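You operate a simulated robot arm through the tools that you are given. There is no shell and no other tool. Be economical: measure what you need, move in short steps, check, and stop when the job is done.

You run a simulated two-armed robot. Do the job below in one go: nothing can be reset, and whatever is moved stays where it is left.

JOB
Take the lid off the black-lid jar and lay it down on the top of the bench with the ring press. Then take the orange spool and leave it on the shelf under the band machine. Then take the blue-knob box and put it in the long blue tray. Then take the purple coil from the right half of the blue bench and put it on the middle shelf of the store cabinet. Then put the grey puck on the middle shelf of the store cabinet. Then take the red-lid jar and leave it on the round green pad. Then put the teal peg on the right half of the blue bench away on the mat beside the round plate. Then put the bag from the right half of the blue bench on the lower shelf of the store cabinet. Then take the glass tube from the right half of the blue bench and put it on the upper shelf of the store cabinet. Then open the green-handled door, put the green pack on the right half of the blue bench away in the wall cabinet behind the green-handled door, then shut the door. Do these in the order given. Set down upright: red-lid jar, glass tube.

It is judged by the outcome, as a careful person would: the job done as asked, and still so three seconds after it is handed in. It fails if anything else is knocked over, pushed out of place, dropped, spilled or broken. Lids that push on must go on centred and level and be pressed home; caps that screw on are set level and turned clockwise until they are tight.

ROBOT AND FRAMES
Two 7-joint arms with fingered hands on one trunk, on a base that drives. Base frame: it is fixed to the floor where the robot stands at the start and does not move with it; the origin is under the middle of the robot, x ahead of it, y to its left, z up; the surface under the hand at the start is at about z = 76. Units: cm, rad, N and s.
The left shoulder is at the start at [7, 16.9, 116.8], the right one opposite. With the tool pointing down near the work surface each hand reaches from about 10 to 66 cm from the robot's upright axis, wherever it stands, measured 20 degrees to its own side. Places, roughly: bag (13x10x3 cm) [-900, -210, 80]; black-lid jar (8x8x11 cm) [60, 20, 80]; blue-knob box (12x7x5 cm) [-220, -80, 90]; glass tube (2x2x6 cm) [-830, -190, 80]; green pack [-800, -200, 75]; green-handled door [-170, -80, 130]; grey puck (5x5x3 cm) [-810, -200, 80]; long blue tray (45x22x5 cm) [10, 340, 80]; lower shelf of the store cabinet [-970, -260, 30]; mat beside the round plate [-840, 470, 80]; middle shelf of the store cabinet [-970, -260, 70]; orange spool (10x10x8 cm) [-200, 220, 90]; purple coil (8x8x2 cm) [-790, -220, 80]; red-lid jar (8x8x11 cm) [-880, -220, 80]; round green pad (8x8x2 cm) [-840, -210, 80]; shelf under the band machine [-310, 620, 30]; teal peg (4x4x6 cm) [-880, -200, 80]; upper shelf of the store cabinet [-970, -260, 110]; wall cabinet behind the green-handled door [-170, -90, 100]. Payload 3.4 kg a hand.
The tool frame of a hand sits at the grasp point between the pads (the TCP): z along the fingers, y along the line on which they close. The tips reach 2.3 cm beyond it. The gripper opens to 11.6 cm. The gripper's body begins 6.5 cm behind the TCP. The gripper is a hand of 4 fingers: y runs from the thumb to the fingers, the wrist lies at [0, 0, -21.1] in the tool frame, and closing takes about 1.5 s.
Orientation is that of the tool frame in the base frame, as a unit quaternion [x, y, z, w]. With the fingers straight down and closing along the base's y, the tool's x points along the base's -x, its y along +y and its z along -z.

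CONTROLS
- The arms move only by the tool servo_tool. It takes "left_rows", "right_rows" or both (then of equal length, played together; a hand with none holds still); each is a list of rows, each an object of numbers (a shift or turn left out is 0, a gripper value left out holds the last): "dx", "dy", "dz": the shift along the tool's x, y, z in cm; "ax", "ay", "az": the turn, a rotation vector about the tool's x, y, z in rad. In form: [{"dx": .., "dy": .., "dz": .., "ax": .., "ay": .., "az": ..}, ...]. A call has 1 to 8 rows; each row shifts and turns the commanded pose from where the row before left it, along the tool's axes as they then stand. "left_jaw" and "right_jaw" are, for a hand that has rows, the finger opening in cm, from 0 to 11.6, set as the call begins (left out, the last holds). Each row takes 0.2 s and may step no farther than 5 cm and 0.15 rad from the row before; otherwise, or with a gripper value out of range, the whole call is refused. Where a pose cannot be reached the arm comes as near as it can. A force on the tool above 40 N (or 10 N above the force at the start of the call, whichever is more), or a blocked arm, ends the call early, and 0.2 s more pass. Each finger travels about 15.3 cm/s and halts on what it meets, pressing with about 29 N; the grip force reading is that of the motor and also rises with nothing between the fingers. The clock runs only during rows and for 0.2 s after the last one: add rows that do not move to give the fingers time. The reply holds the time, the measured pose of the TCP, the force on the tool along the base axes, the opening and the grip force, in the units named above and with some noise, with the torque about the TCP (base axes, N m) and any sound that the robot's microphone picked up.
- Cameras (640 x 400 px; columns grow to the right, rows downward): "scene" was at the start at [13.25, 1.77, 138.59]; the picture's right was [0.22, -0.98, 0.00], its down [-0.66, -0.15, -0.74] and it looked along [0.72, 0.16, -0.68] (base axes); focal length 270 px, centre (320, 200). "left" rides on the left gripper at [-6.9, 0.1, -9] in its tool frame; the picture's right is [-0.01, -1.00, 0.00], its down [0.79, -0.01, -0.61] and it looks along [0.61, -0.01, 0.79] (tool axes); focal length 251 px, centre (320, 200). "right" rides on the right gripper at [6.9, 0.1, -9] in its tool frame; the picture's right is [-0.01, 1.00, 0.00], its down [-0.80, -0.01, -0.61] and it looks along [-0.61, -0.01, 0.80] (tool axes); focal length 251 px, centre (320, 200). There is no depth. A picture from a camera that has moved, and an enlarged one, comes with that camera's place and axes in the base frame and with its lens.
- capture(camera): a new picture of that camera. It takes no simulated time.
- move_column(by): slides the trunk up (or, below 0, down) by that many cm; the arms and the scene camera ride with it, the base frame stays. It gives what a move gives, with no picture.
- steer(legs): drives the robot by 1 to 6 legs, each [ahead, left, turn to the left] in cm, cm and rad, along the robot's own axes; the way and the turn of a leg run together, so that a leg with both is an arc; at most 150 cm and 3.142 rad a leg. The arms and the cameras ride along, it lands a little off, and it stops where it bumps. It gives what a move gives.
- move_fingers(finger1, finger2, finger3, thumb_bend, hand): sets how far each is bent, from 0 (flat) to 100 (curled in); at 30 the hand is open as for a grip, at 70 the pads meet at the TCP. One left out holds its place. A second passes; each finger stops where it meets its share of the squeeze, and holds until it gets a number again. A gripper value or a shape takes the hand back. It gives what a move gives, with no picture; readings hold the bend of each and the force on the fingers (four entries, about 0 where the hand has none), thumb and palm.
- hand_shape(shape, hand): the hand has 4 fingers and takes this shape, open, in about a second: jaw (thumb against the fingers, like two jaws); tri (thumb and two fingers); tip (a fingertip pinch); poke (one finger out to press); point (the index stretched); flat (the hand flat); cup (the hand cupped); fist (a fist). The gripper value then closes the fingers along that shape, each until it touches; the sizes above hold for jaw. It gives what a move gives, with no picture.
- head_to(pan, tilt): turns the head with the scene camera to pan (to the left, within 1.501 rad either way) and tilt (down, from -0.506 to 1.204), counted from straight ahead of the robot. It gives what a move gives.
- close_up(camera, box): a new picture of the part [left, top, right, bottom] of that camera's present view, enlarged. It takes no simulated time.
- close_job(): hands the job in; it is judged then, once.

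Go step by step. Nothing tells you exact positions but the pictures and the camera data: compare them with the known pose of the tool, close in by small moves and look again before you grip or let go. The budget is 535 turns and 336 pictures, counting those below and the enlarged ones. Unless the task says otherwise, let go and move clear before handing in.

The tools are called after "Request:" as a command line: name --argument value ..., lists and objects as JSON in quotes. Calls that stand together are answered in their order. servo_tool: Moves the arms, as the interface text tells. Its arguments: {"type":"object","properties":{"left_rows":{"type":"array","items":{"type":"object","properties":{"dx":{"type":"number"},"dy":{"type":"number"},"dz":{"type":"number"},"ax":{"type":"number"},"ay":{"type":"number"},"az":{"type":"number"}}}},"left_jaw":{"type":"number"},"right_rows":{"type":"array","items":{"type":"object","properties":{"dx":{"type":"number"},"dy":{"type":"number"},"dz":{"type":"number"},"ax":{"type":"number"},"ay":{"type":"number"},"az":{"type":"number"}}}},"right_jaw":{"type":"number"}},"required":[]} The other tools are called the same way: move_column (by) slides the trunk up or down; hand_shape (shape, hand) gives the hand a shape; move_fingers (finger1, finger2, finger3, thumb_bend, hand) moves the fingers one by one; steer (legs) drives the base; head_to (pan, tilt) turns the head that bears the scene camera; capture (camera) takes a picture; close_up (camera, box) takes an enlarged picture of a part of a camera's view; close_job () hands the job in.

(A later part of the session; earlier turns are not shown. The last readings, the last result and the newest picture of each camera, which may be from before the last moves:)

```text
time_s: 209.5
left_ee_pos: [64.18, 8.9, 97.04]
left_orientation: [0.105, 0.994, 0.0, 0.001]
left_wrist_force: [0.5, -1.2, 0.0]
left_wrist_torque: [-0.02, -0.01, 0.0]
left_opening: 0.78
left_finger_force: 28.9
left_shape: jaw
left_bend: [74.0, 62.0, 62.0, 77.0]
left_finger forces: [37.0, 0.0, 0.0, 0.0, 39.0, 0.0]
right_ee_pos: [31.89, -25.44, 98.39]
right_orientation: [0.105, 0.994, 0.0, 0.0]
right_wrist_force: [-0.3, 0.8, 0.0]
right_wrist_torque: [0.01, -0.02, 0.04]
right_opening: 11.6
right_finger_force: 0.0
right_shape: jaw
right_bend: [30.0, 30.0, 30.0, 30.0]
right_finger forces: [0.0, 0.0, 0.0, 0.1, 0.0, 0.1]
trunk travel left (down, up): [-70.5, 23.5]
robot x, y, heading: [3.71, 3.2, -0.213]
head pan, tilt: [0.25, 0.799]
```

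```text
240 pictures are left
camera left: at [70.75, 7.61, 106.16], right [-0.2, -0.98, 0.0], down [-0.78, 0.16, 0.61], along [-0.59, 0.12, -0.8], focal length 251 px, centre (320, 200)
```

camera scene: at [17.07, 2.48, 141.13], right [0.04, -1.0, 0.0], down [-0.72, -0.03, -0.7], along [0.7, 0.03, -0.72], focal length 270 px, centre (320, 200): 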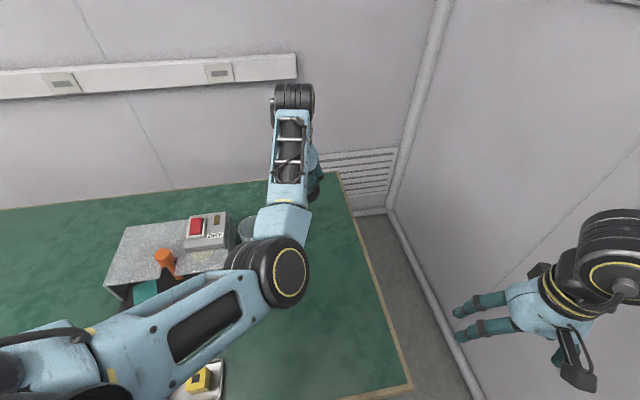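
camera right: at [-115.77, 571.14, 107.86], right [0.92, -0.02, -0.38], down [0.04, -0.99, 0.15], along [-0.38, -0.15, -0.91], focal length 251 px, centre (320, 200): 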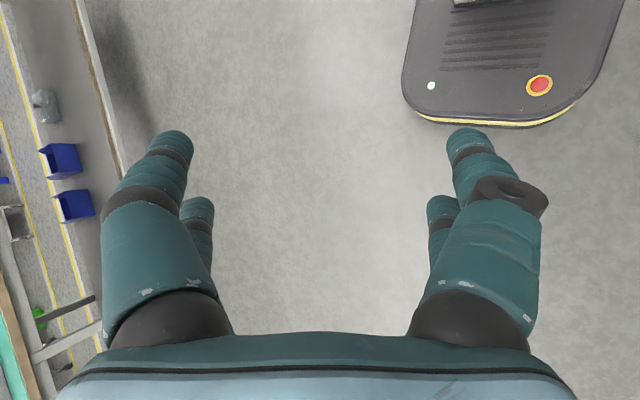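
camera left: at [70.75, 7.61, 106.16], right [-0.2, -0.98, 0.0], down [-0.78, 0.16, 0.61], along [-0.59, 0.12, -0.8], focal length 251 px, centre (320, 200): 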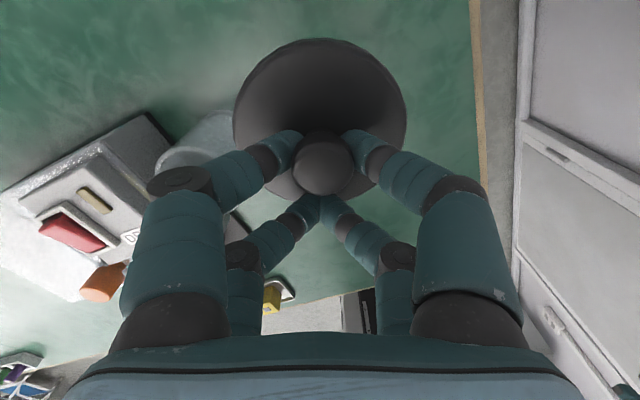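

Lid is over clear bench at about [66, 8]. I'll lower it carefully.

Request:
servo_tool --left_rows '[{"dz": 2}, {"dz": 2}, {"dz": 2}, {"dz": 2}, {}]'

Request:
capture --camera "scene"

```text
time_s: 210.7
left_ee_pos: [64.3, 9.21, 89.01]
left_orientation: [0.103, 0.995, 0.003, 0.002]
left_wrist_force: [0.6, 0.2, -0.7]
left_wrist_torque: [0.0, 0.01, 0.0]
left_opening: 0.79
left_finger_force: 29.4
left_shape: jaw
left_bend: [74.0, 62.0, 62.0, 77.0]
left_finger forces: [37.5, 0.0, 0.0, 0.1, 39.0, 0.0]
right_ee_pos: [31.92, -25.33, 98.39]
right_orientation: [0.105, 0.994, -0.001, 0.0]
right_wrist_force: [0.9, -0.1, -0.3]
right_wrist_torque: [-0.02, 0.0, 0.02]
right_opening: 11.61
right_finger_force: 0.2
right_shape: jaw
right_bend: [30.0, 30.0, 30.0, 30.0]
right_finger forces: [0.0, 0.0, 0.1, 0.1, 0.0, 0.0]
trunk travel left (down, up): [-70.5, 23.5]
robot x, y, heading: [3.85, 3.49, -0.21]
head pan, tilt: [0.25, 0.799]
```

```text
239 pictures are left
camera scene: at [17.03, 2.46, 141.14], right [0.04, -1.0, 0.0], down [-0.72, -0.03, -0.7], along [0.7, 0.03, -0.72], focal length 270 px, centre (320, 200)
```

scene: 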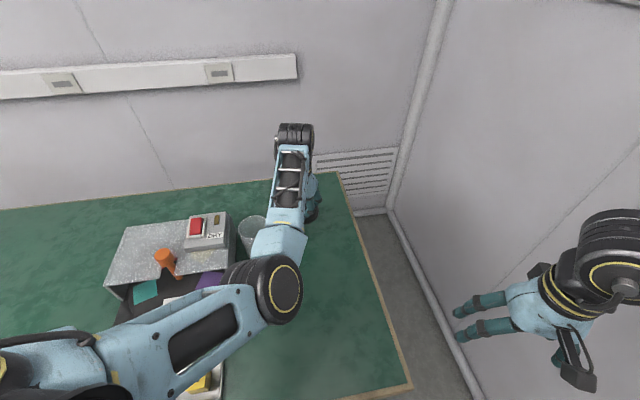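

Request:
servo_tool --left_rows '[{"dz": 2}, {"dz": 2}, {"dz": 1}, {}]'

Request:
close_up --camera "scene" --box '[200, 130, 360, 310]'

Request:
capture --camera "left"

```text
time_s: 211.7
left_ee_pos: [63.99, 8.83, 83.97]
left_orientation: [0.106, 0.994, -0.001, -0.001]
left_wrist_force: [0.5, 0.1, 0.0]
left_wrist_torque: [0.0, 0.06, 0.01]
left_opening: 0.81
left_finger_force: 29.1
left_shape: jaw
left_bend: [74.0, 62.0, 62.0, 77.0]
left_finger forces: [38.2, 0.1, 0.1, 0.0, 39.1, 0.1]
right_ee_pos: [31.82, -25.39, 98.36]
right_orientation: [0.105, 0.994, 0.001, 0.001]
right_wrist_force: [-0.3, 0.1, 0.6]
right_wrist_torque: [0.01, 0.03, 0.01]
right_opening: 11.61
right_finger_force: 0.1
right_shape: jaw
right_bend: [30.0, 30.0, 30.0, 30.0]
right_finger forces: [0.1, 0.0, 0.1, 0.1, 0.1, 0.0]
trunk travel left (down, up): [-70.5, 23.5]
robot x, y, heading: [4.05, 3.64, -0.209]
head pan, tilt: [0.25, 0.799]
```

```text
2.22 times, centred on (280, 220) of scene
camera zoom: at [17.05, 2.47, 141.13], right [0.04, -1.0, 0.0], down [-0.72, -0.03, -0.7], along [0.7, 0.03, -0.72], focal length 601 px, centre (409, 156)
```

zoom: 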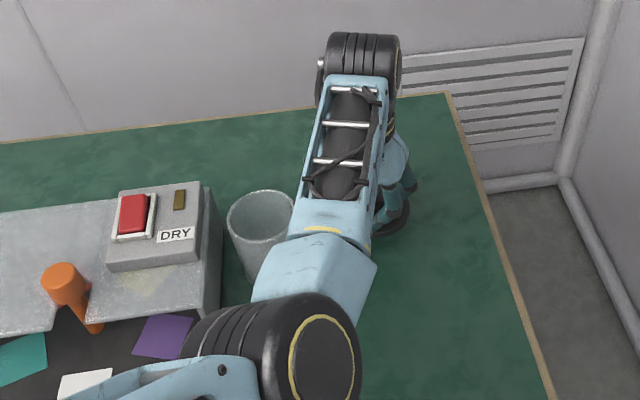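

```text
237 pictures are left
camera left: at [70.68, 7.43, 93.05], right [-0.2, -0.98, 0.0], down [-0.78, 0.16, 0.61], along [-0.59, 0.12, -0.79], focal length 251 px, centre (320, 200)
```

left: 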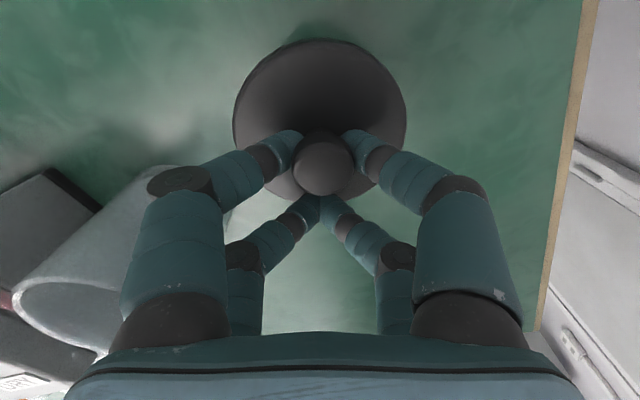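

Request:
servo_tool --left_rows '[{"dz": 1}, {"dz": 0.7}, {"dz": 0.5}, {}]'

Request:
capture --camera "left"

```text
time_s: 212.7
left_ee_pos: [63.99, 8.9, 81.81]
left_orientation: [0.106, 0.994, -0.001, 0.001]
left_wrist_force: [-0.5, -0.3, 0.1]
left_wrist_torque: [-0.02, -0.01, 0.0]
left_opening: 0.8
left_finger_force: 29.2
left_shape: jaw
left_bend: [74.0, 62.0, 62.0, 77.0]
left_finger forces: [38.7, 0.0, 0.0, 0.1, 39.5, 0.0]
right_ee_pos: [31.86, -25.44, 98.43]
right_orientation: [0.105, 0.994, -0.001, 0.0]
right_wrist_force: [-0.2, 0.0, -0.2]
right_wrist_torque: [0.0, 0.02, -0.03]
right_opening: 11.61
right_finger_force: 0.0
right_shape: jaw
right_bend: [30.0, 30.0, 30.0, 30.0]
right_finger forces: [0.1, 0.1, 0.0, 0.1, 0.0, 0.1]
trunk travel left (down, up): [-70.5, 23.5]
robot x, y, heading: [4.13, 3.33, -0.212]
head pan, tilt: [0.25, 0.799]
```

```text
236 pictures are left
camera left: at [70.73, 7.56, 90.95], right [-0.2, -0.98, 0.0], down [-0.78, 0.16, 0.61], along [-0.59, 0.12, -0.8], focal length 251 px, centre (320, 200)
```

left: 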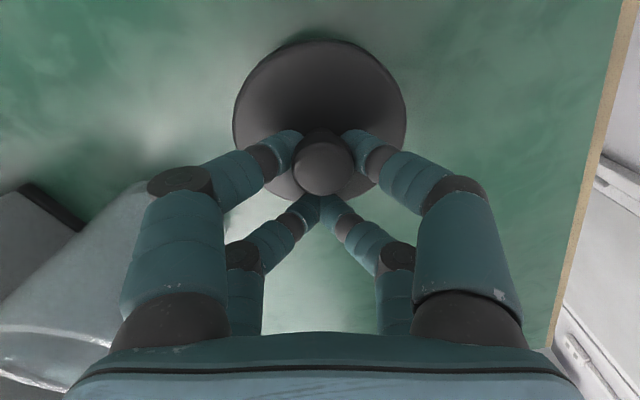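

Request:
servo_tool --left_rows '[{"dz": 0.4}, {"dz": 0.4}, {"dz": 0.3}, {}]'

```text
time_s: 213.7
left_ee_pos: [64.17, 8.95, 80.64]
left_orientation: [0.104, 0.995, 0.0, 0.001]
left_wrist_force: [-0.3, -0.5, 0.2]
left_wrist_torque: [0.0, -0.01, -0.01]
left_opening: 0.8
left_finger_force: 29.3
left_shape: jaw
left_bend: [74.0, 62.0, 62.0, 77.0]
left_finger forces: [39.0, 0.0, 0.1, 0.0, 39.5, 0.1]
right_ee_pos: [31.89, -25.32, 98.37]
right_orientation: [0.105, 0.994, 0.0, 0.0]
right_wrist_force: [1.0, -0.7, -0.3]
right_wrist_torque: [-0.02, 0.0, 0.01]
right_opening: 11.61
right_finger_force: 0.1
right_shape: jaw
right_bend: [30.0, 30.0, 30.0, 30.0]
right_finger forces: [0.0, 0.0, 0.0, 0.0, 0.1, 0.0]
trunk travel left (down, up): [-70.5, 23.5]
robot x, y, heading: [3.98, 3.72, -0.21]
head pan, tilt: [0.25, 0.799]
```

Request:
servo_tool --left_rows '[{"dz": 0.3}, {"dz": 0.3}, {}]'

Request:
capture --camera "left"

```text
time_s: 214.5
left_ee_pos: [64.15, 8.91, 80.03]
left_orientation: [0.104, 0.995, -0.001, 0.001]
left_wrist_force: [0.3, -0.8, -0.6]
left_wrist_torque: [-0.01, 0.01, -0.01]
left_opening: 0.79
left_finger_force: 29.1
left_shape: jaw
left_bend: [74.0, 62.0, 62.0, 77.0]
left_finger forces: [39.3, 0.0, 0.0, 0.1, 39.6, 0.0]
right_ee_pos: [32.01, -25.42, 98.43]
right_orientation: [0.105, 0.994, -0.001, 0.001]
right_wrist_force: [0.8, -0.5, -0.6]
right_wrist_torque: [0.03, -0.02, 0.0]
right_opening: 11.59
right_finger_force: 0.1
right_shape: jaw
right_bend: [30.0, 30.0, 30.0, 30.0]
right_finger forces: [0.0, 0.0, 0.1, 0.1, 0.0, 0.1]
trunk travel left (down, up): [-70.5, 23.5]
robot x, y, heading: [3.91, 3.32, -0.208]
head pan, tilt: [0.25, 0.799]
```

```text
235 pictures are left
camera left: at [70.74, 7.59, 89.27], right [-0.2, -0.98, 0.0], down [-0.78, 0.16, 0.61], along [-0.59, 0.12, -0.8], focal length 251 px, centre (320, 200)
```

left: 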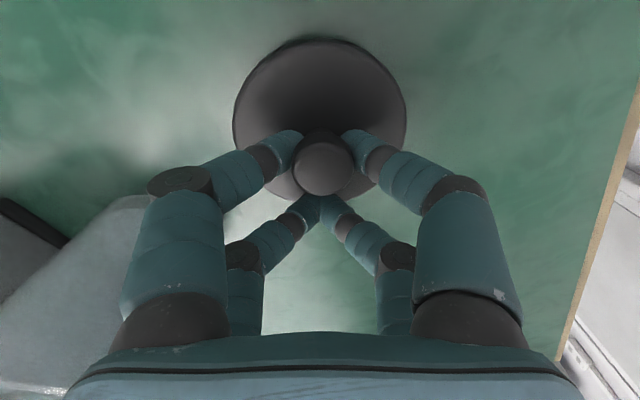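

Request:
servo_tool --left_rows '[{"dz": 0.25}, {"dz": 0.25}, {"dz": 0.25}, {}]'

Request:
close_up --camera "scene" --box '[270, 160, 350, 250]'

```text
time_s: 215.5
left_ee_pos: [64.14, 8.94, 79.47]
left_orientation: [0.104, 0.995, 0.0, 0.002]
left_wrist_force: [0.7, -0.4, 4.2]
left_wrist_torque: [-0.06, 0.09, 0.01]
left_opening: 0.81
left_finger_force: 29.2
left_shape: jaw
left_bend: [74.0, 62.0, 62.0, 77.0]
left_finger forces: [39.7, 0.0, 0.0, 0.0, 40.3, 0.0]
right_ee_pos: [31.9, -25.43, 98.36]
right_orientation: [0.105, 0.994, 0.0, 0.002]
right_wrist_force: [-0.2, 0.0, -0.3]
right_wrist_torque: [-0.01, 0.05, -0.01]
right_opening: 11.59
right_finger_force: 0.2
right_shape: jaw
right_bend: [30.0, 30.0, 30.0, 30.0]
right_finger forces: [0.0, 0.0, 0.1, 0.1, 0.1, 0.0]
trunk travel left (down, up): [-70.5, 23.5]
robot x, y, heading: [3.97, 3.53, -0.208]
head pan, tilt: [0.25, 0.799]
```

```text
4.44 times, centred on (310, 205) of scene
camera zoom: at [16.98, 2.47, 141.15], right [0.04, -1.0, 0.0], down [-0.72, -0.03, -0.7], along [0.7, 0.03, -0.72], focal length 1201 px, centre (364, 178)
```

zoom: 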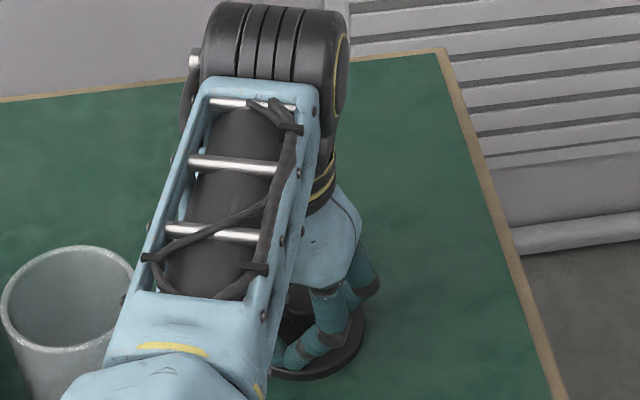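

Contact (4 N), the lid rests on the bench. I'll release and lift away.

Request:
servo_tool --left_rows '[{}, {}, {}, {}, {}, {}]' --left_jaw 5

Request:
servo_tool --left_rows '[{"dz": -2}, {"dz": -2}, {"dz": -2}, {"dz": -2}, {"dz": -2}, {"dz": -2}, {}]'

Request:
capture --camera "left"

Request:
capture --camera "scene"

```text
time_s: 216.9
left_ee_pos: [64.06, 8.8, 79.41]
left_orientation: [0.104, 0.995, 0.0, 0.001]
left_wrist_force: [0.1, 0.4, -0.1]
left_wrist_torque: [0.0, 0.04, 0.02]
left_opening: 4.95
left_finger_force: 0.0
left_shape: jaw
left_bend: [73.0, 73.0, 73.0, 77.0]
left_finger forces: [0.1, 0.1, 0.0, 0.1, 0.0, 0.1]
right_ee_pos: [31.93, -25.41, 98.41]
right_orientation: [0.105, 0.994, 0.0, 0.002]
right_wrist_force: [1.0, 0.5, 0.5]
right_wrist_torque: [0.0, 0.0, 0.01]
right_opening: 11.6
right_finger_force: 0.1
right_shape: jaw
right_bend: [30.0, 30.0, 30.0, 30.0]
right_finger forces: [0.1, 0.0, 0.1, 0.1, 0.0, 0.1]
trunk travel left (down, up): [-70.5, 23.5]
robot x, y, heading: [3.92, 3.5, -0.211]
head pan, tilt: [0.25, 0.799]
```

```text
time_s: 218.5
left_ee_pos: [63.97, 8.87, 91.4]
left_orientation: [0.105, 0.995, 0.0, 0.001]
left_wrist_force: [0.3, -0.4, 0.5]
left_wrist_torque: [0.0, -0.02, -0.02]
left_opening: 4.95
left_finger_force: 0.1
left_shape: jaw
left_bend: [73.0, 73.0, 73.0, 77.0]
left_finger forces: [0.0, 0.0, 0.0, 0.0, 0.1, 0.1]
right_ee_pos: [31.89, -25.32, 98.49]
right_orientation: [0.106, 0.994, 0.0, 0.001]
right_wrist_force: [-0.2, 0.1, -0.3]
right_wrist_torque: [-0.02, 0.04, -0.02]
right_opening: 11.59
right_finger_force: 0.1
right_shape: jaw
right_bend: [30.0, 30.0, 30.0, 30.0]
right_finger forces: [0.0, 0.0, 0.1, 0.0, 0.1, 0.0]
trunk travel left (down, up): [-70.5, 23.5]
robot x, y, heading: [4.17, 3.05, -0.213]
head pan, tilt: [0.25, 0.799]
```

```text
233 pictures are left
camera left: at [70.72, 7.57, 100.56], right [-0.2, -0.98, 0.0], down [-0.78, 0.16, 0.6], along [-0.59, 0.12, -0.8], focal length 251 px, centre (320, 200)
```

left: 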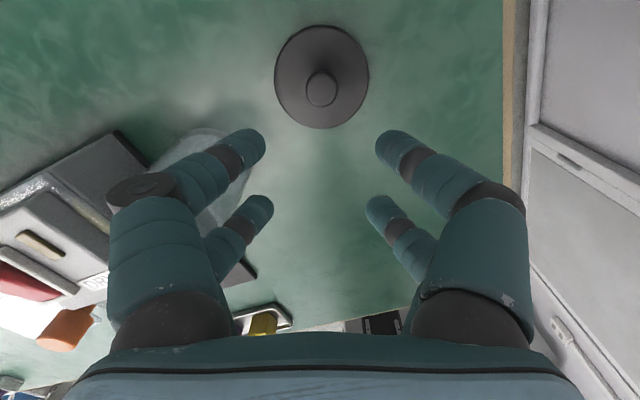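

```text
232 pictures are left
camera scene: at [17.06, 2.48, 141.13], right [0.04, -1.0, 0.0], down [-0.72, -0.03, -0.7], along [0.7, 0.03, -0.72], focal length 270 px, centre (320, 200)
```

scene: 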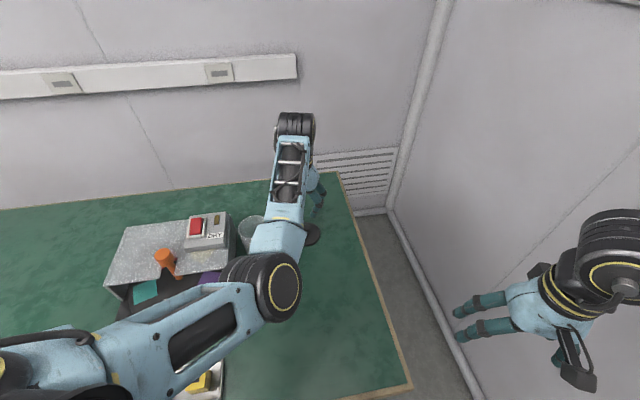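

The lid lies flat on the bench, jar standing. Now I'll raise the trunk, back away, and reset the left arm's posture.

Request:
move_column --by 18

Request:
steer --legs '[[-70, 0, 0], [0, 0, 0.21]]'

Request:
servo_tool --left_rows '[{"dx": 3}, {"dx": 3}, {"dx": 3}, {"dx": 3}]' --left_jaw 11.6

Request:
capture --camera "scene"

```text
time_s: 220.5
left_ee_pos: [64.07, 8.8, 109.39]
left_orientation: [0.105, 0.994, 0.0, 0.001]
left_wrist_force: [-0.2, -0.5, -0.8]
left_wrist_torque: [-0.02, 0.0, 0.0]
left_opening: 4.97
left_finger_force: 0.2
left_shape: jaw
left_bend: [73.0, 73.0, 73.0, 77.0]
left_finger forces: [0.0, 0.1, 0.0, 0.0, 0.0, 0.0]
right_ee_pos: [31.83, -25.29, 116.3]
right_orientation: [0.105, 0.994, 0.001, 0.001]
right_wrist_force: [-0.5, 0.0, 0.1]
right_wrist_torque: [0.0, 0.0, 0.01]
right_opening: 11.63
right_finger_force: 0.1
right_shape: jaw
right_bend: [30.0, 30.0, 30.0, 30.0]
right_finger forces: [0.0, 0.1, 0.0, 0.0, 0.0, 0.0]
trunk travel left (down, up): [-88.5, 5.5]
robot x, y, heading: [3.88, 3.48, -0.212]
head pan, tilt: [0.25, 0.799]
```

```text
time_s: 225.1
left_ee_pos: [-7.11, 35.87, 109.44]
left_orientation: [0.001, 1.0, 0.0, 0.001]
left_wrist_force: [-0.6, 0.1, 0.6]
left_wrist_torque: [0.01, 0.01, 0.0]
left_opening: 4.98
left_finger_force: 0.0
left_shape: jaw
left_bend: [73.0, 73.0, 73.0, 77.0]
left_finger forces: [0.0, 0.1, 0.0, 0.1, 0.0, 0.0]
right_ee_pos: [-31.49, -4.24, 116.45]
right_orientation: [0.001, 1.0, 0.001, 0.002]
right_wrist_force: [0.0, -0.3, 0.3]
right_wrist_torque: [0.03, -0.03, 0.02]
right_opening: 11.61
right_finger_force: 0.1
right_shape: jaw
right_bend: [30.0, 30.0, 30.0, 30.0]
right_finger forces: [0.0, 0.1, 0.0, 0.0, 0.1, 0.1]
trunk travel left (down, up): [-88.5, 5.5]
robot x, y, heading: [-64.78, 18.12, -0.004]
head pan, tilt: [0.25, 0.799]
```

```text
time_s: 226.3
left_ee_pos: [-14.87, 43.07, 107.62]
left_orientation: [-0.033, 0.997, 0.06, 0.027]
left_wrist_force: [-1.2, 0.1, -0.7]
left_wrist_torque: [-0.06, -0.02, 0.01]
left_opening: 11.59
left_finger_force: 0.0
left_shape: jaw
left_bend: [30.0, 30.0, 30.0, 30.0]
left_finger forces: [0.0, 0.1, 0.1, 0.0, 0.0, 0.0]
left hand out of reach, approached as far as the arm can: row 2, 3, 4
right_ee_pos: [-31.41, -4.08, 116.45]
right_orientation: [0.001, 1.0, 0.001, 0.001]
right_wrist_force: [0.1, -0.4, -0.2]
right_wrist_torque: [-0.01, -0.02, -0.02]
right_opening: 11.59
right_finger_force: 0.1
right_shape: jaw
right_bend: [30.0, 30.0, 30.0, 30.0]
right_finger forces: [0.0, 0.0, 0.0, 0.0, 0.1, 0.0]
trunk travel left (down, up): [-88.5, 5.5]
robot x, y, heading: [-64.75, 18.11, -0.005]
head pan, tilt: [0.25, 0.799]
stopped in row 4 (left hand): the arm was blocked; the commanded pose is now the measured one
```

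```text
231 pictures are left
camera scene: at [-51.81, 19.95, 159.14], right [0.24, -0.97, 0.0], down [-0.7, -0.17, -0.7], along [0.68, 0.17, -0.72], focal length 270 px, centre (320, 200)
```

scene: 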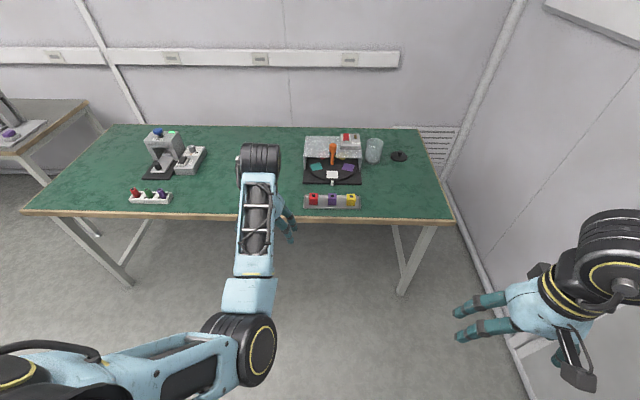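

All is in place on the bench. I'll work the left arm back to a normal posture in free space, moving it out to the left.

Request:
servo_tool --left_rows '[{"dy": 4}, {"dy": 4}, {"dy": 4}, {"dy": 4}, {"dy": 4}, {"dy": 4}]'

Request:
servo_tool --left_rows '[{"dx": 4}, {"dx": 4}, {"dx": 4}, {"dx": 4}, {"dx": 4}]'

Request:
capture --camera "scene"

```text
time_s: 227.7
left_ee_pos: [-16.51, 66.6, 109.99]
left_orientation: [-0.031, 0.998, 0.055, 0.025]
left_wrist_force: [-0.2, -0.3, 0.6]
left_wrist_torque: [0.0, 0.02, 0.0]
left_opening: 11.59
left_finger_force: 0.1
left_shape: jaw
left_bend: [30.0, 30.0, 30.0, 30.0]
left_finger forces: [0.0, 0.0, 0.1, 0.0, 0.0, 0.0]
right_ee_pos: [-31.41, -4.1, 116.54]
right_orientation: [0.001, 1.0, 0.0, 0.001]
right_wrist_force: [0.0, -0.7, 0.4]
right_wrist_torque: [-0.01, 0.01, -0.01]
right_opening: 11.61
right_finger_force: 0.1
right_shape: jaw
right_bend: [30.0, 30.0, 30.0, 30.0]
right_finger forces: [0.1, 0.1, 0.0, 0.0, 0.1, 0.0]
trunk travel left (down, up): [-88.5, 5.5]
robot x, y, heading: [-65.07, 18.46, -0.005]
head pan, tilt: [0.25, 0.799]
```

```text
time_s: 228.9
left_ee_pos: [-36.64, 65.21, 108.94]
left_orientation: [-0.032, 0.998, 0.057, 0.025]
left_wrist_force: [0.1, 0.2, 0.4]
left_wrist_torque: [-0.03, 0.02, 0.01]
left_opening: 11.57
left_finger_force: 0.0
left_shape: jaw
left_bend: [30.0, 30.0, 30.0, 30.0]
left_finger forces: [0.0, 0.0, 0.1, 0.1, 0.1, 0.1]
right_ee_pos: [-31.65, -4.17, 116.37]
right_orientation: [0.001, 1.0, -0.001, 0.002]
right_wrist_force: [0.5, -0.2, 0.6]
right_wrist_torque: [-0.01, 0.0, 0.01]
right_opening: 11.61
right_finger_force: 0.0
right_shape: jaw
right_bend: [30.0, 30.0, 30.0, 30.0]
right_finger forces: [0.0, 0.0, 0.1, 0.1, 0.0, 0.0]
trunk travel left (down, up): [-88.5, 5.5]
robot x, y, heading: [-64.87, 18.13, -0.005]
head pan, tilt: [0.25, 0.799]
```

```text
230 pictures are left
camera scene: at [-51.96, 19.96, 159.15], right [0.24, -0.97, 0.0], down [-0.69, -0.17, -0.7], along [0.68, 0.17, -0.72], focal length 270 px, centre (320, 200)
```

scene: 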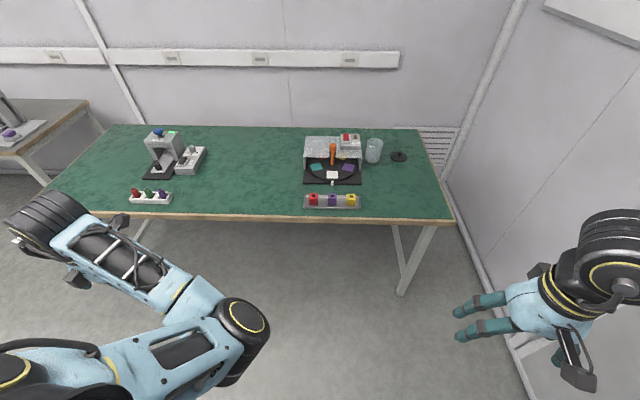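

The left elbow sits in an inward branch. Yawing the hand clockwise should push the elbow outward; I'll try that in free space.

Request:
servo_tool --left_rows '[{"az": 0.14}, {"az": 0.14}, {"az": 0.14}, {"az": 0.14}, {"az": 0.14}, {"az": 0.14}, {"az": 0.14}, {"az": 0.14}]'

Request:
capture --camera "scene"

```text
time_s: 230.7
left_ee_pos: [-36.32, 65.17, 108.95]
left_orientation: [0.505, 0.861, 0.061, -0.009]
left_wrist_force: [-0.1, 0.7, 0.6]
left_wrist_torque: [0.04, 0.0, 0.01]
left_opening: 11.58
left_finger_force: 0.0
left_shape: jaw
left_bend: [30.0, 30.0, 30.0, 30.0]
left_finger forces: [0.0, 0.1, 0.0, 0.1, 0.0, 0.1]
right_ee_pos: [-31.48, -4.16, 116.48]
right_orientation: [0.001, 1.0, 0.001, 0.0]
right_wrist_force: [0.0, -0.3, 0.4]
right_wrist_torque: [-0.02, -0.02, 0.0]
right_opening: 11.58
right_finger_force: 0.1
right_shape: jaw
right_bend: [30.0, 30.0, 30.0, 30.0]
right_finger forces: [0.0, 0.0, 0.0, 0.0, 0.0, 0.1]
trunk travel left (down, up): [-88.5, 5.5]
robot x, y, heading: [-64.66, 18.09, -0.006]
head pan, tilt: [0.25, 0.799]
```

```text
229 pictures are left
camera scene: at [-51.82, 19.99, 159.14], right [0.24, -0.97, 0.0], down [-0.7, -0.18, -0.7], along [0.68, 0.17, -0.72], focal length 270 px, centre (320, 200)
```

scene: 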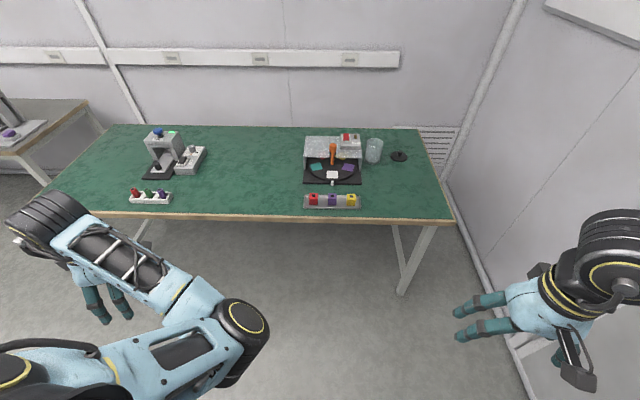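

Request:
servo_tool --left_rows '[{"az": 0.14}, {"az": 0.14}, {"az": 0.14}, {"az": 0.14}, {"az": 0.14}, {"az": 0.14}, {"az": 0.14}, {"az": 0.14}]'

Request:
servo_tool --left_rows '[{"az": 0.14}, {"az": 0.14}, {"az": 0.14}, {"az": 0.14}, {"az": 0.14}, {"az": 0.14}, {"az": 0.14}, {"az": 0.14}]'

Request:
capture --camera "scene"

```text
time_s: 232.5
left_ee_pos: [-36.3, 65.3, 109.0]
left_orientation: [0.885, 0.461, 0.046, -0.039]
left_wrist_force: [-0.1, 0.0, 0.4]
left_wrist_torque: [0.01, -0.01, 0.01]
left_opening: 11.62
left_finger_force: 0.1
left_shape: jaw
left_bend: [30.0, 30.0, 30.0, 30.0]
left_finger forces: [0.0, 0.0, 0.0, 0.0, 0.1, 0.0]
right_ee_pos: [-31.46, -4.12, 116.39]
right_orientation: [0.001, 1.0, 0.0, 0.001]
right_wrist_force: [0.3, 0.4, 0.0]
right_wrist_torque: [0.02, 0.01, -0.02]
right_opening: 11.58
right_finger_force: 0.1
right_shape: jaw
right_bend: [30.0, 30.0, 30.0, 30.0]
right_finger forces: [0.0, 0.0, 0.0, 0.0, 0.0, 0.0]
trunk travel left (down, up): [-88.5, 5.5]
robot x, y, heading: [-65.15, 18.09, -0.007]
head pan, tilt: [0.25, 0.799]
```

```text
time_s: 234.3
left_ee_pos: [-35.54, 64.99, 106.94]
left_orientation: [0.995, -0.079, 0.02, -0.061]
left_wrist_force: [0.1, 0.2, -0.1]
left_wrist_torque: [0.0, 0.01, -0.01]
left_opening: 11.59
left_finger_force: 0.0
left_shape: jaw
left_bend: [30.0, 30.0, 30.0, 30.0]
left_finger forces: [0.0, 0.1, 0.0, 0.0, 0.0, 0.0]
left hand out of reach, approached as far as the arm can: row 8
right_ee_pos: [-31.49, -4.11, 116.56]
right_orientation: [0.001, 1.0, 0.001, 0.002]
right_wrist_force: [0.2, -0.2, 0.1]
right_wrist_torque: [0.03, -0.02, 0.0]
right_opening: 11.6
right_finger_force: 0.1
right_shape: jaw
right_bend: [30.0, 30.0, 30.0, 30.0]
right_finger forces: [0.0, 0.0, 0.0, 0.1, 0.0, 0.0]
trunk travel left (down, up): [-88.5, 5.5]
robot x, y, heading: [-64.72, 18.33, -0.001]
head pan, tilt: [0.25, 0.799]
```

```text
228 pictures are left
camera scene: at [-51.87, 20.05, 159.14], right [0.24, -0.97, 0.0], down [-0.69, -0.18, -0.7], along [0.68, 0.17, -0.72], focal length 270 px, centre (320, 200)
```

scene: 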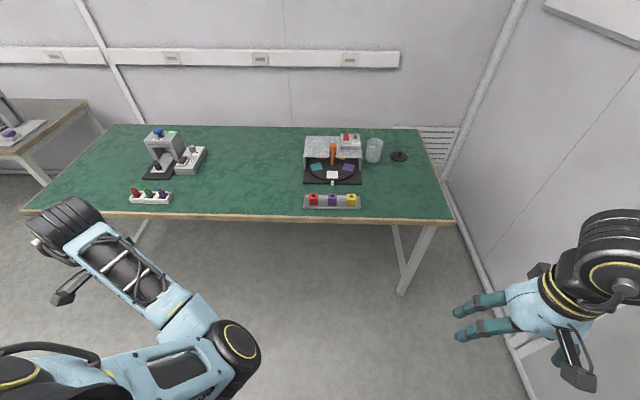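

Request:
servo_tool --left_rows '[{"az": 0.14}, {"az": 0.14}, {"az": 0.14}, {"az": 0.14}, {"az": 0.14}, {"az": 0.14}, {"az": 0.14}, {"az": 0.14}]'

Request:
capture --camera "scene"

```text
time_s: 236.1
left_ee_pos: [-34.4, 64.53, 103.16]
left_orientation: [0.801, -0.595, -0.015, -0.06]
left_wrist_force: [-0.8, 0.9, -0.2]
left_wrist_torque: [0.0, 0.01, 0.0]
left_opening: 11.57
left_finger_force: 0.0
left_shape: jaw
left_bend: [30.0, 30.0, 30.0, 30.0]
left_finger forces: [0.0, 0.1, 0.0, 0.0, 0.1, 0.0]
left hand out of reach, approached as far as the arm can: row 1, 2, 3, 4
right_ee_pos: [-31.59, -4.0, 116.48]
right_orientation: [0.001, 1.0, 0.0, 0.001]
right_wrist_force: [0.0, 0.4, 0.0]
right_wrist_torque: [0.01, -0.01, 0.04]
right_opening: 11.57
right_finger_force: 0.0
right_shape: jaw
right_bend: [30.0, 30.0, 30.0, 30.0]
right_finger forces: [0.0, 0.0, 0.0, 0.1, 0.0, 0.0]
trunk travel left (down, up): [-88.5, 5.5]
robot x, y, heading: [-64.87, 18.16, -0.002]
head pan, tilt: [0.25, 0.799]
```

```text
227 pictures are left
camera scene: at [-51.88, 20.1, 159.14], right [0.24, -0.97, 0.0], down [-0.69, -0.18, -0.7], along [0.68, 0.17, -0.72], focal length 270 px, centre (320, 200)
```

scene: 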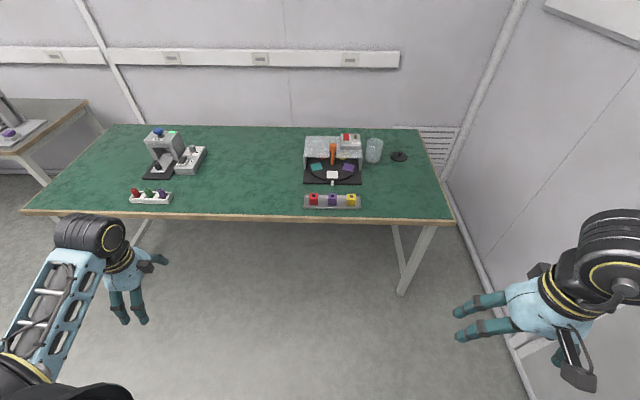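

The elbow has swung outward. Now I'll turn the hand on to the standard heading and check.

Request:
servo_tool --left_rows '[{"az": 0.14}, {"az": 0.14}, {"az": 0.14}, {"az": 0.14}, {"az": 0.14}, {"az": 0.14}, {"az": 0.14}, {"az": 0.14}]'

Request:
servo_tool --left_rows '[{"az": 0.14}, {"az": 0.14}, {"az": 0.14}, {"az": 0.14}, {"az": 0.14}]'

Request:
capture --camera "scene"

```text
time_s: 237.9
left_ee_pos: [-38.1, 49.86, 103.87]
left_orientation: [-0.363, 0.93, 0.045, 0.042]
left_wrist_force: [0.1, -0.3, -0.3]
left_wrist_torque: [-0.03, -0.01, -0.04]
left_opening: 11.6
left_finger_force: 0.0
left_shape: jaw
left_bend: [30.0, 30.0, 30.0, 30.0]
left_finger forces: [0.1, 0.0, 0.1, 0.1, 0.0, 0.0]
left hand out of reach, approached as far as the arm can: row 4, 5, 6, 7, 8
right_ee_pos: [-31.55, -4.27, 116.43]
right_orientation: [0.0, 1.0, 0.001, 0.002]
right_wrist_force: [0.3, 0.2, 0.4]
right_wrist_torque: [0.02, -0.01, 0.0]
right_opening: 11.58
right_finger_force: 0.0
right_shape: jaw
right_bend: [30.0, 30.0, 30.0, 30.0]
right_finger forces: [0.1, 0.1, 0.0, 0.1, 0.0, 0.0]
trunk travel left (down, up): [-88.5, 5.5]
robot x, y, heading: [-64.76, 18.2, -0.005]
head pan, tilt: [0.25, 0.799]
```

```text
time_s: 239.1
left_ee_pos: [-37.9, 49.86, 103.93]
left_orientation: [-0.022, 0.998, 0.057, 0.025]
left_wrist_force: [-0.6, -0.1, -0.5]
left_wrist_torque: [0.0, -0.01, 0.0]
left_opening: 11.61
left_finger_force: 0.1
left_shape: jaw
left_bend: [30.0, 30.0, 30.0, 30.0]
left_finger forces: [0.0, 0.1, 0.0, 0.0, 0.1, 0.0]
left hand out of reach, approached as far as the arm can: row 1
right_ee_pos: [-31.48, -4.2, 116.43]
right_orientation: [0.001, 1.0, 0.0, 0.0]
right_wrist_force: [-0.4, 0.5, -0.7]
right_wrist_torque: [0.02, 0.0, 0.02]
right_opening: 11.6
right_finger_force: 0.1
right_shape: jaw
right_bend: [30.0, 30.0, 30.0, 30.0]
right_finger forces: [0.0, 0.1, 0.0, 0.1, 0.0, 0.1]
trunk travel left (down, up): [-88.5, 5.5]
robot x, y, heading: [-64.42, 18.6, -0.003]
head pan, tilt: [0.25, 0.799]
```

```text
226 pictures are left
camera scene: at [-51.81, 19.84, 159.14], right [0.24, -0.97, 0.0], down [-0.7, -0.17, -0.7], along [0.68, 0.17, -0.72], focal length 270 px, centre (320, 200)
```

scene: 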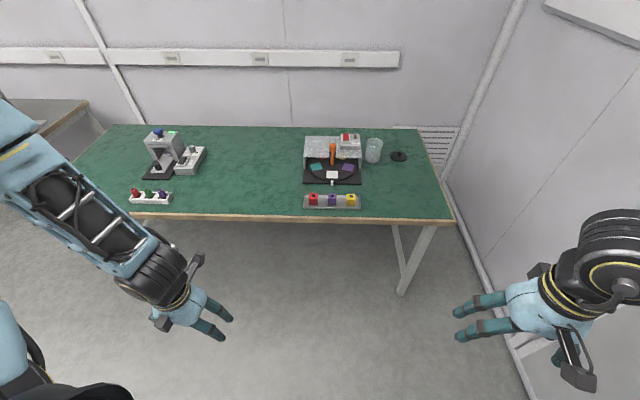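

Left arm is back in its normal branch. I'll level it and tuck it, then drive to the orange spool at the white bench.

Request:
servo_tool --left_rows '[{"ax": 0.057, "ay": 0.025, "az": 0.022}, {"ax": 0.057, "ay": 0.025, "az": 0.022}, {"dx": -3, "dy": -3.5}, {"dx": -3, "dy": -3.5}, {}]'

Request:
steer --legs '[[0, 0, 1.57], [120, 0, 0], [78, 15, 0], [0, 0, 1.57]]'

Request:
head_to --pan 0 --tilt 0.6

Request:
capture --camera "scene"

```text
time_s: 240.3
left_ee_pos: [-36.03, 41.94, 100.72]
left_orientation: [-0.002, 1.0, -0.001, 0.003]
left_wrist_force: [0.1, -0.1, 0.4]
left_wrist_torque: [-0.02, -0.05, 0.02]
left_opening: 11.58
left_finger_force: 0.0
left_shape: jaw
left_bend: [30.0, 30.0, 30.0, 30.0]
left_finger forces: [0.0, 0.0, 0.0, 0.0, 0.1, 0.0]
left hand out of reach, approached as far as the arm can: row 1, 2, 3, 4
right_ee_pos: [-31.53, -3.97, 116.44]
right_orientation: [0.001, 1.0, 0.0, 0.001]
right_wrist_force: [0.7, 1.0, -0.2]
right_wrist_torque: [0.01, -0.02, 0.01]
right_opening: 11.6
right_finger_force: 0.0
right_shape: jaw
right_bend: [30.0, 30.0, 30.0, 30.0]
right_finger forces: [0.0, 0.1, 0.0, 0.1, 0.0, 0.0]
trunk travel left (down, up): [-88.5, 5.5]
robot x, y, heading: [-64.78, 17.95, 0.0]
head pan, tilt: [0.25, 0.799]
```

```text
time_s: 257.8
left_ee_pos: [-105.54, 192.43, 100.68]
left_orientation: [1.0, -0.006, -0.004, 0.0]
left_wrist_force: [-0.8, 0.2, 0.7]
left_wrist_torque: [-0.01, 0.0, 0.01]
left_opening: 11.59
left_finger_force: 0.0
left_shape: jaw
left_bend: [30.0, 30.0, 30.0, 30.0]
left_finger forces: [0.0, 0.0, 0.1, 0.1, 0.0, 0.0]
right_ee_pos: [-109.3, 238.63, 116.38]
right_orientation: [1.0, -0.007, -0.001, 0.0]
right_wrist_force: [0.1, 0.7, 0.4]
right_wrist_torque: [0.0, 0.0, 0.01]
right_opening: 11.61
right_finger_force: 0.1
right_shape: jaw
right_bend: [30.0, 30.0, 30.0, 30.0]
right_finger forces: [0.0, 0.0, 0.1, 0.1, 0.0, 0.0]
trunk travel left (down, up): [-88.5, 5.5]
robot x, y, heading: [-76.39, 216.03, 3.124]
head pan, tilt: [0.25, 0.799]
```

```text
time_s: 258.6
left_ee_pos: [-105.56, 192.36, 100.79]
left_orientation: [1.0, -0.006, -0.004, 0.0]
left_wrist_force: [0.0, -0.3, -0.6]
left_wrist_torque: [0.01, 0.0, 0.01]
left_opening: 11.61
left_finger_force: 0.1
left_shape: jaw
left_bend: [30.0, 30.0, 30.0, 30.0]
left_finger forces: [0.1, 0.0, 0.1, 0.0, 0.0, 0.1]
right_ee_pos: [-109.21, 238.58, 116.35]
right_orientation: [1.0, -0.008, 0.0, 0.001]
right_wrist_force: [-0.1, 0.8, 0.3]
right_wrist_torque: [0.01, 0.0, 0.0]
right_opening: 11.59
right_finger_force: 0.1
right_shape: jaw
right_bend: [30.0, 30.0, 30.0, 30.0]
right_finger forces: [0.0, 0.0, 0.0, 0.1, 0.0, 0.0]
trunk travel left (down, up): [-88.5, 5.5]
robot x, y, heading: [-76.35, 215.93, 3.125]
head pan, tilt: [0.0, 0.6]
```

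```text
225 pictures are left
camera scene: at [-90.11, 216.0, 160.82], right [0.02, 1.0, 0.0], down [0.57, -0.01, -0.82], along [-0.82, 0.01, -0.57], focal length 270 px, centre (320, 200)
```

scene: 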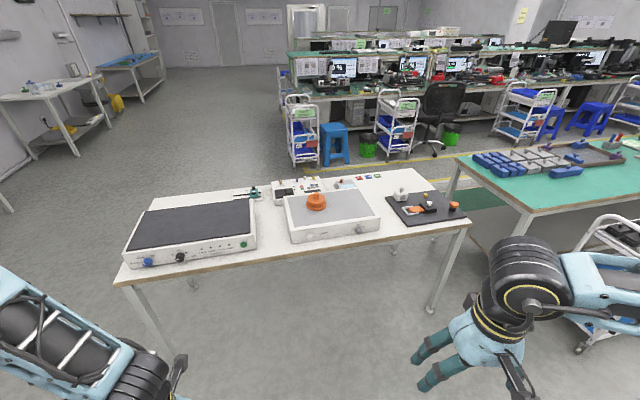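

Spool at about [-194, 216]; the bench edge is at x≈-168. I'll raise the left hand out of the way and approach so that the right hand can reach it.

Request:
servo_tool --left_rows '[{"dz": -4}, {"dz": -4}, {"dz": -4}, {"dz": -4}, {}]'

Request:
steer --legs '[[40, 14, 0], [30, 0, 0]]'

Request:
capture --camera "scene"

```text
time_s: 259.8
left_ee_pos: [-103.95, 193.71, 104.26]
left_orientation: [1.0, -0.005, -0.006, 0.0]
left_wrist_force: [-0.1, -0.3, -0.5]
left_wrist_torque: [0.02, -0.02, -0.03]
left_opening: 11.63
left_finger_force: 0.0
left_shape: jaw
left_bend: [30.0, 30.0, 30.0, 30.0]
left_finger forces: [0.0, 0.1, 0.1, 0.0, 0.0, 0.0]
left hand out of reach, approached as far as the arm can: row 1, 2, 3, 4
right_ee_pos: [-109.23, 238.71, 116.45]
right_orientation: [1.0, -0.008, -0.001, 0.0]
right_wrist_force: [-0.9, 0.0, -0.4]
right_wrist_torque: [0.0, 0.0, -0.03]
right_opening: 11.61
right_finger_force: 0.0
right_shape: jaw
right_bend: [30.0, 30.0, 30.0, 30.0]
right_finger forces: [0.1, 0.0, 0.1, 0.0, 0.0, 0.0]
trunk travel left (down, up): [-88.5, 5.5]
robot x, y, heading: [-76.76, 215.9, 3.126]
head pan, tilt: [0.0, 0.6]
```

```text
time_s: 264.0
left_ee_pos: [-173.64, 180.95, 104.24]
left_orientation: [1.0, -0.005, -0.007, 0.0]
left_wrist_force: [0.6, -1.0, 0.2]
left_wrist_torque: [0.01, 0.02, 0.0]
left_opening: 11.58
left_finger_force: 0.0
left_shape: jaw
left_bend: [30.0, 30.0, 30.0, 30.0]
left_finger forces: [0.0, 0.0, 0.1, 0.1, 0.0, 0.0]
right_ee_pos: [-179.04, 225.95, 116.44]
right_orientation: [1.0, -0.01, -0.002, -0.001]
right_wrist_force: [-0.3, -0.4, 0.2]
right_wrist_torque: [-0.01, 0.0, 0.0]
right_opening: 11.59
right_finger_force: 0.0
right_shape: jaw
right_bend: [30.0, 30.0, 30.0, 30.0]
right_finger forces: [0.0, 0.0, 0.0, 0.0, 0.0, 0.0]
trunk travel left (down, up): [-88.5, 5.5]
robot x, y, heading: [-146.17, 203.17, 3.128]
head pan, tilt: [0.0, 0.6]
```

```text
224 pictures are left
camera scene: at [-159.71, 203.35, 160.85], right [0.02, 1.0, 0.0], down [0.56, -0.01, -0.83], along [-0.83, 0.02, -0.56], focal length 270 px, centre (320, 200)
```

scene: 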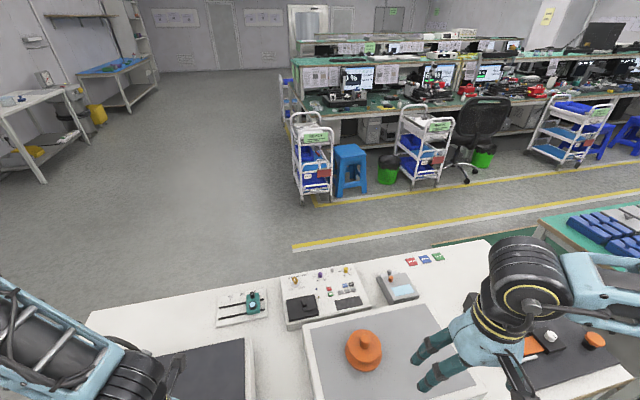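

Spool at about [-197, 216]. I'll lower the trunk 12 cm and bring the right hand over it.

Request:
move_column --by -12

Request:
servo_tool --right_rows '[{"dx": -4.2, "dy": 2.5}, {"dx": -4.2, "dy": 2.5}, {"dx": -4.2, "dy": 2.5}, {"dx": -4.2, "dy": 2.5}, {}]'

Request:
capture --camera "right"

Request:
capture --camera "scene"

```text
time_s: 265.5
left_ee_pos: [-173.85, 180.81, 92.26]
left_orientation: [1.0, -0.006, -0.007, 0.0]
left_wrist_force: [1.0, 0.1, -0.1]
left_wrist_torque: [0.02, -0.03, -0.04]
left_opening: 11.59
left_finger_force: 0.1
left_shape: jaw
left_bend: [30.0, 30.0, 30.0, 30.0]
left_finger forces: [0.1, 0.0, 0.0, 0.0, 0.0, 0.0]
right_ee_pos: [-179.18, 225.9, 104.45]
right_orientation: [1.0, -0.009, 0.0, 0.0]
right_wrist_force: [-0.7, -0.1, -0.1]
right_wrist_torque: [0.04, 0.01, 0.01]
right_opening: 11.6
right_finger_force: 0.0
right_shape: jaw
right_bend: [30.0, 30.0, 30.0, 30.0]
right_finger forces: [0.0, 0.0, 0.0, 0.0, 0.1, 0.0]
trunk travel left (down, up): [-76.5, 17.5]
robot x, y, heading: [-146.6, 202.98, 3.119]
head pan, tilt: [0.0, 0.6]
```

```text
time_s: 266.7
left_ee_pos: [-173.84, 181.0, 92.23]
left_orientation: [1.0, -0.005, -0.007, 0.0]
left_wrist_force: [0.2, 0.3, 0.4]
left_wrist_torque: [-0.04, 0.01, 0.0]
left_opening: 11.57
left_finger_force: 0.0
left_shape: jaw
left_bend: [30.0, 30.0, 30.0, 30.0]
left_finger forces: [0.1, 0.0, 0.1, 0.0, 0.1, 0.1]
right_ee_pos: [-196.09, 216.34, 104.51]
right_orientation: [1.0, -0.009, -0.002, 0.001]
right_wrist_force: [0.1, -0.9, -1.0]
right_wrist_torque: [-0.01, 0.02, -0.01]
right_opening: 11.59
right_finger_force: 0.1
right_shape: jaw
right_bend: [30.0, 30.0, 30.0, 30.0]
right_finger forces: [0.1, 0.1, 0.1, 0.0, 0.0, 0.0]
trunk travel left (down, up): [-76.5, 17.5]
robot x, y, heading: [-146.31, 203.17, 3.122]
head pan, tilt: [0.0, 0.6]
```

```text
223 pictures are left
camera right: at [-189.1, 216.1, 113.48], right [-0.03, -1.0, 0.0], down [-0.79, 0.02, 0.61], along [-0.61, 0.02, -0.79], focal length 251 px, centre (320, 200)
```

right: 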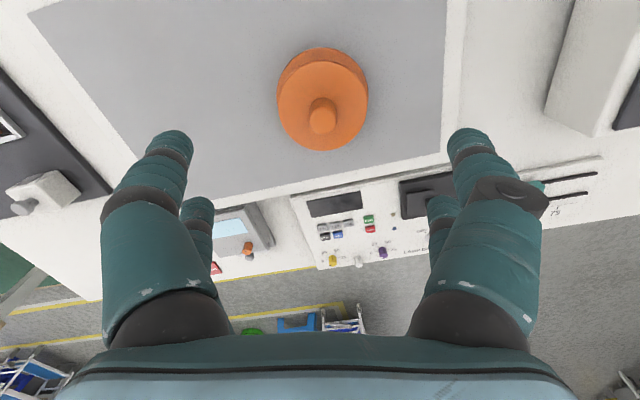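

```text
222 pictures are left
camera scene: at [-159.89, 203.44, 148.83], right [0.02, 1.0, 0.0], down [0.56, -0.01, -0.83], along [-0.83, 0.02, -0.56], focal length 270 px, centre (320, 200)
```

scene: 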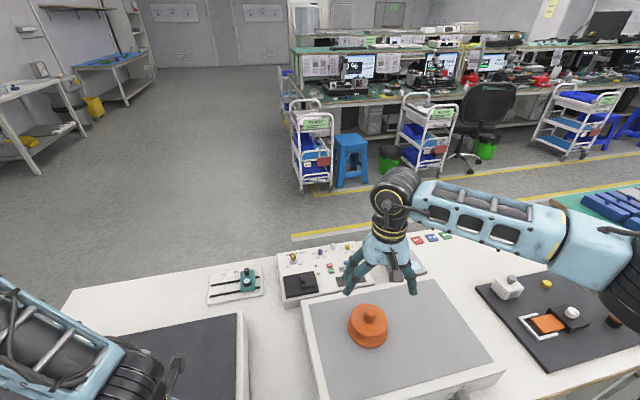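

TCP is centred over the spool. I'll descend to just above and look.

Request:
servo_tool --right_rows '[{"dz": 4}, {"dz": 4}, {"dz": 3}, {}]'

Request:
capture --camera "right"

Request:
close_up --camera "scene" --box '[310, 230, 470, 330]'

```text
time_s: 267.7
left_ee_pos: [-173.91, 180.99, 92.1]
left_orientation: [1.0, -0.005, -0.006, 0.0]
left_wrist_force: [0.3, 0.6, 1.1]
left_wrist_torque: [0.0, -0.01, 0.0]
left_opening: 11.58
left_finger_force: 0.2
left_shape: jaw
left_bend: [30.0, 30.0, 30.0, 30.0]
left_finger forces: [0.1, 0.0, 0.0, 0.0, 0.1, 0.1]
right_ee_pos: [-196.17, 216.18, 93.4]
right_orientation: [1.0, -0.009, -0.001, 0.0]
right_wrist_force: [0.6, -0.5, 0.8]
right_wrist_torque: [0.0, 0.01, -0.03]
right_opening: 11.59
right_finger_force: 0.1
right_shape: jaw
right_bend: [30.0, 30.0, 30.0, 30.0]
right_finger forces: [0.0, 0.1, 0.1, 0.0, 0.1, 0.0]
trunk travel left (down, up): [-76.5, 17.5]
robot x, y, heading: [-146.05, 203.1, 3.12]
head pan, tilt: [0.0, 0.6]
```

```text
221 pictures are left
camera right: at [-189.16, 215.98, 102.44], right [-0.03, -1.0, 0.0], down [-0.79, 0.02, 0.61], along [-0.61, 0.02, -0.79], focal length 251 px, centre (320, 200)
```

right: 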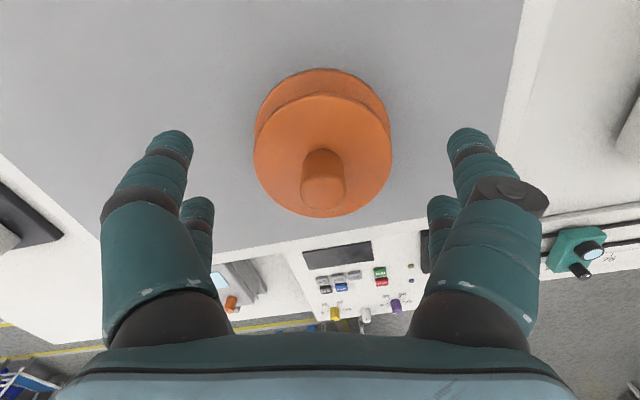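

```text
4.00 times, centred on (390, 280) of scene
camera zoom: at [-160.01, 203.34, 148.82], right [0.02, 1.0, 0.0], down [0.57, -0.01, -0.82], along [-0.82, 0.02, -0.57], focal length 1081 px, centre (40, -120)
```

zoom: 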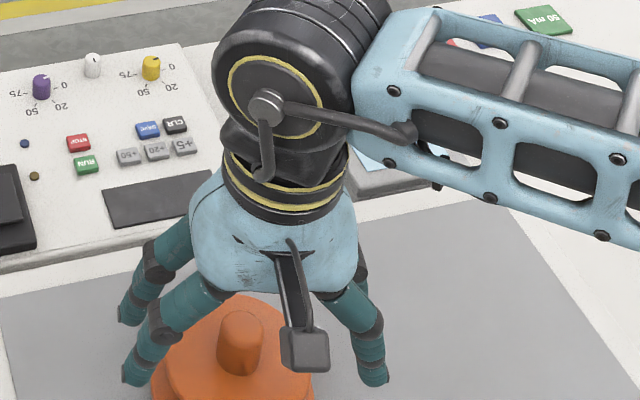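

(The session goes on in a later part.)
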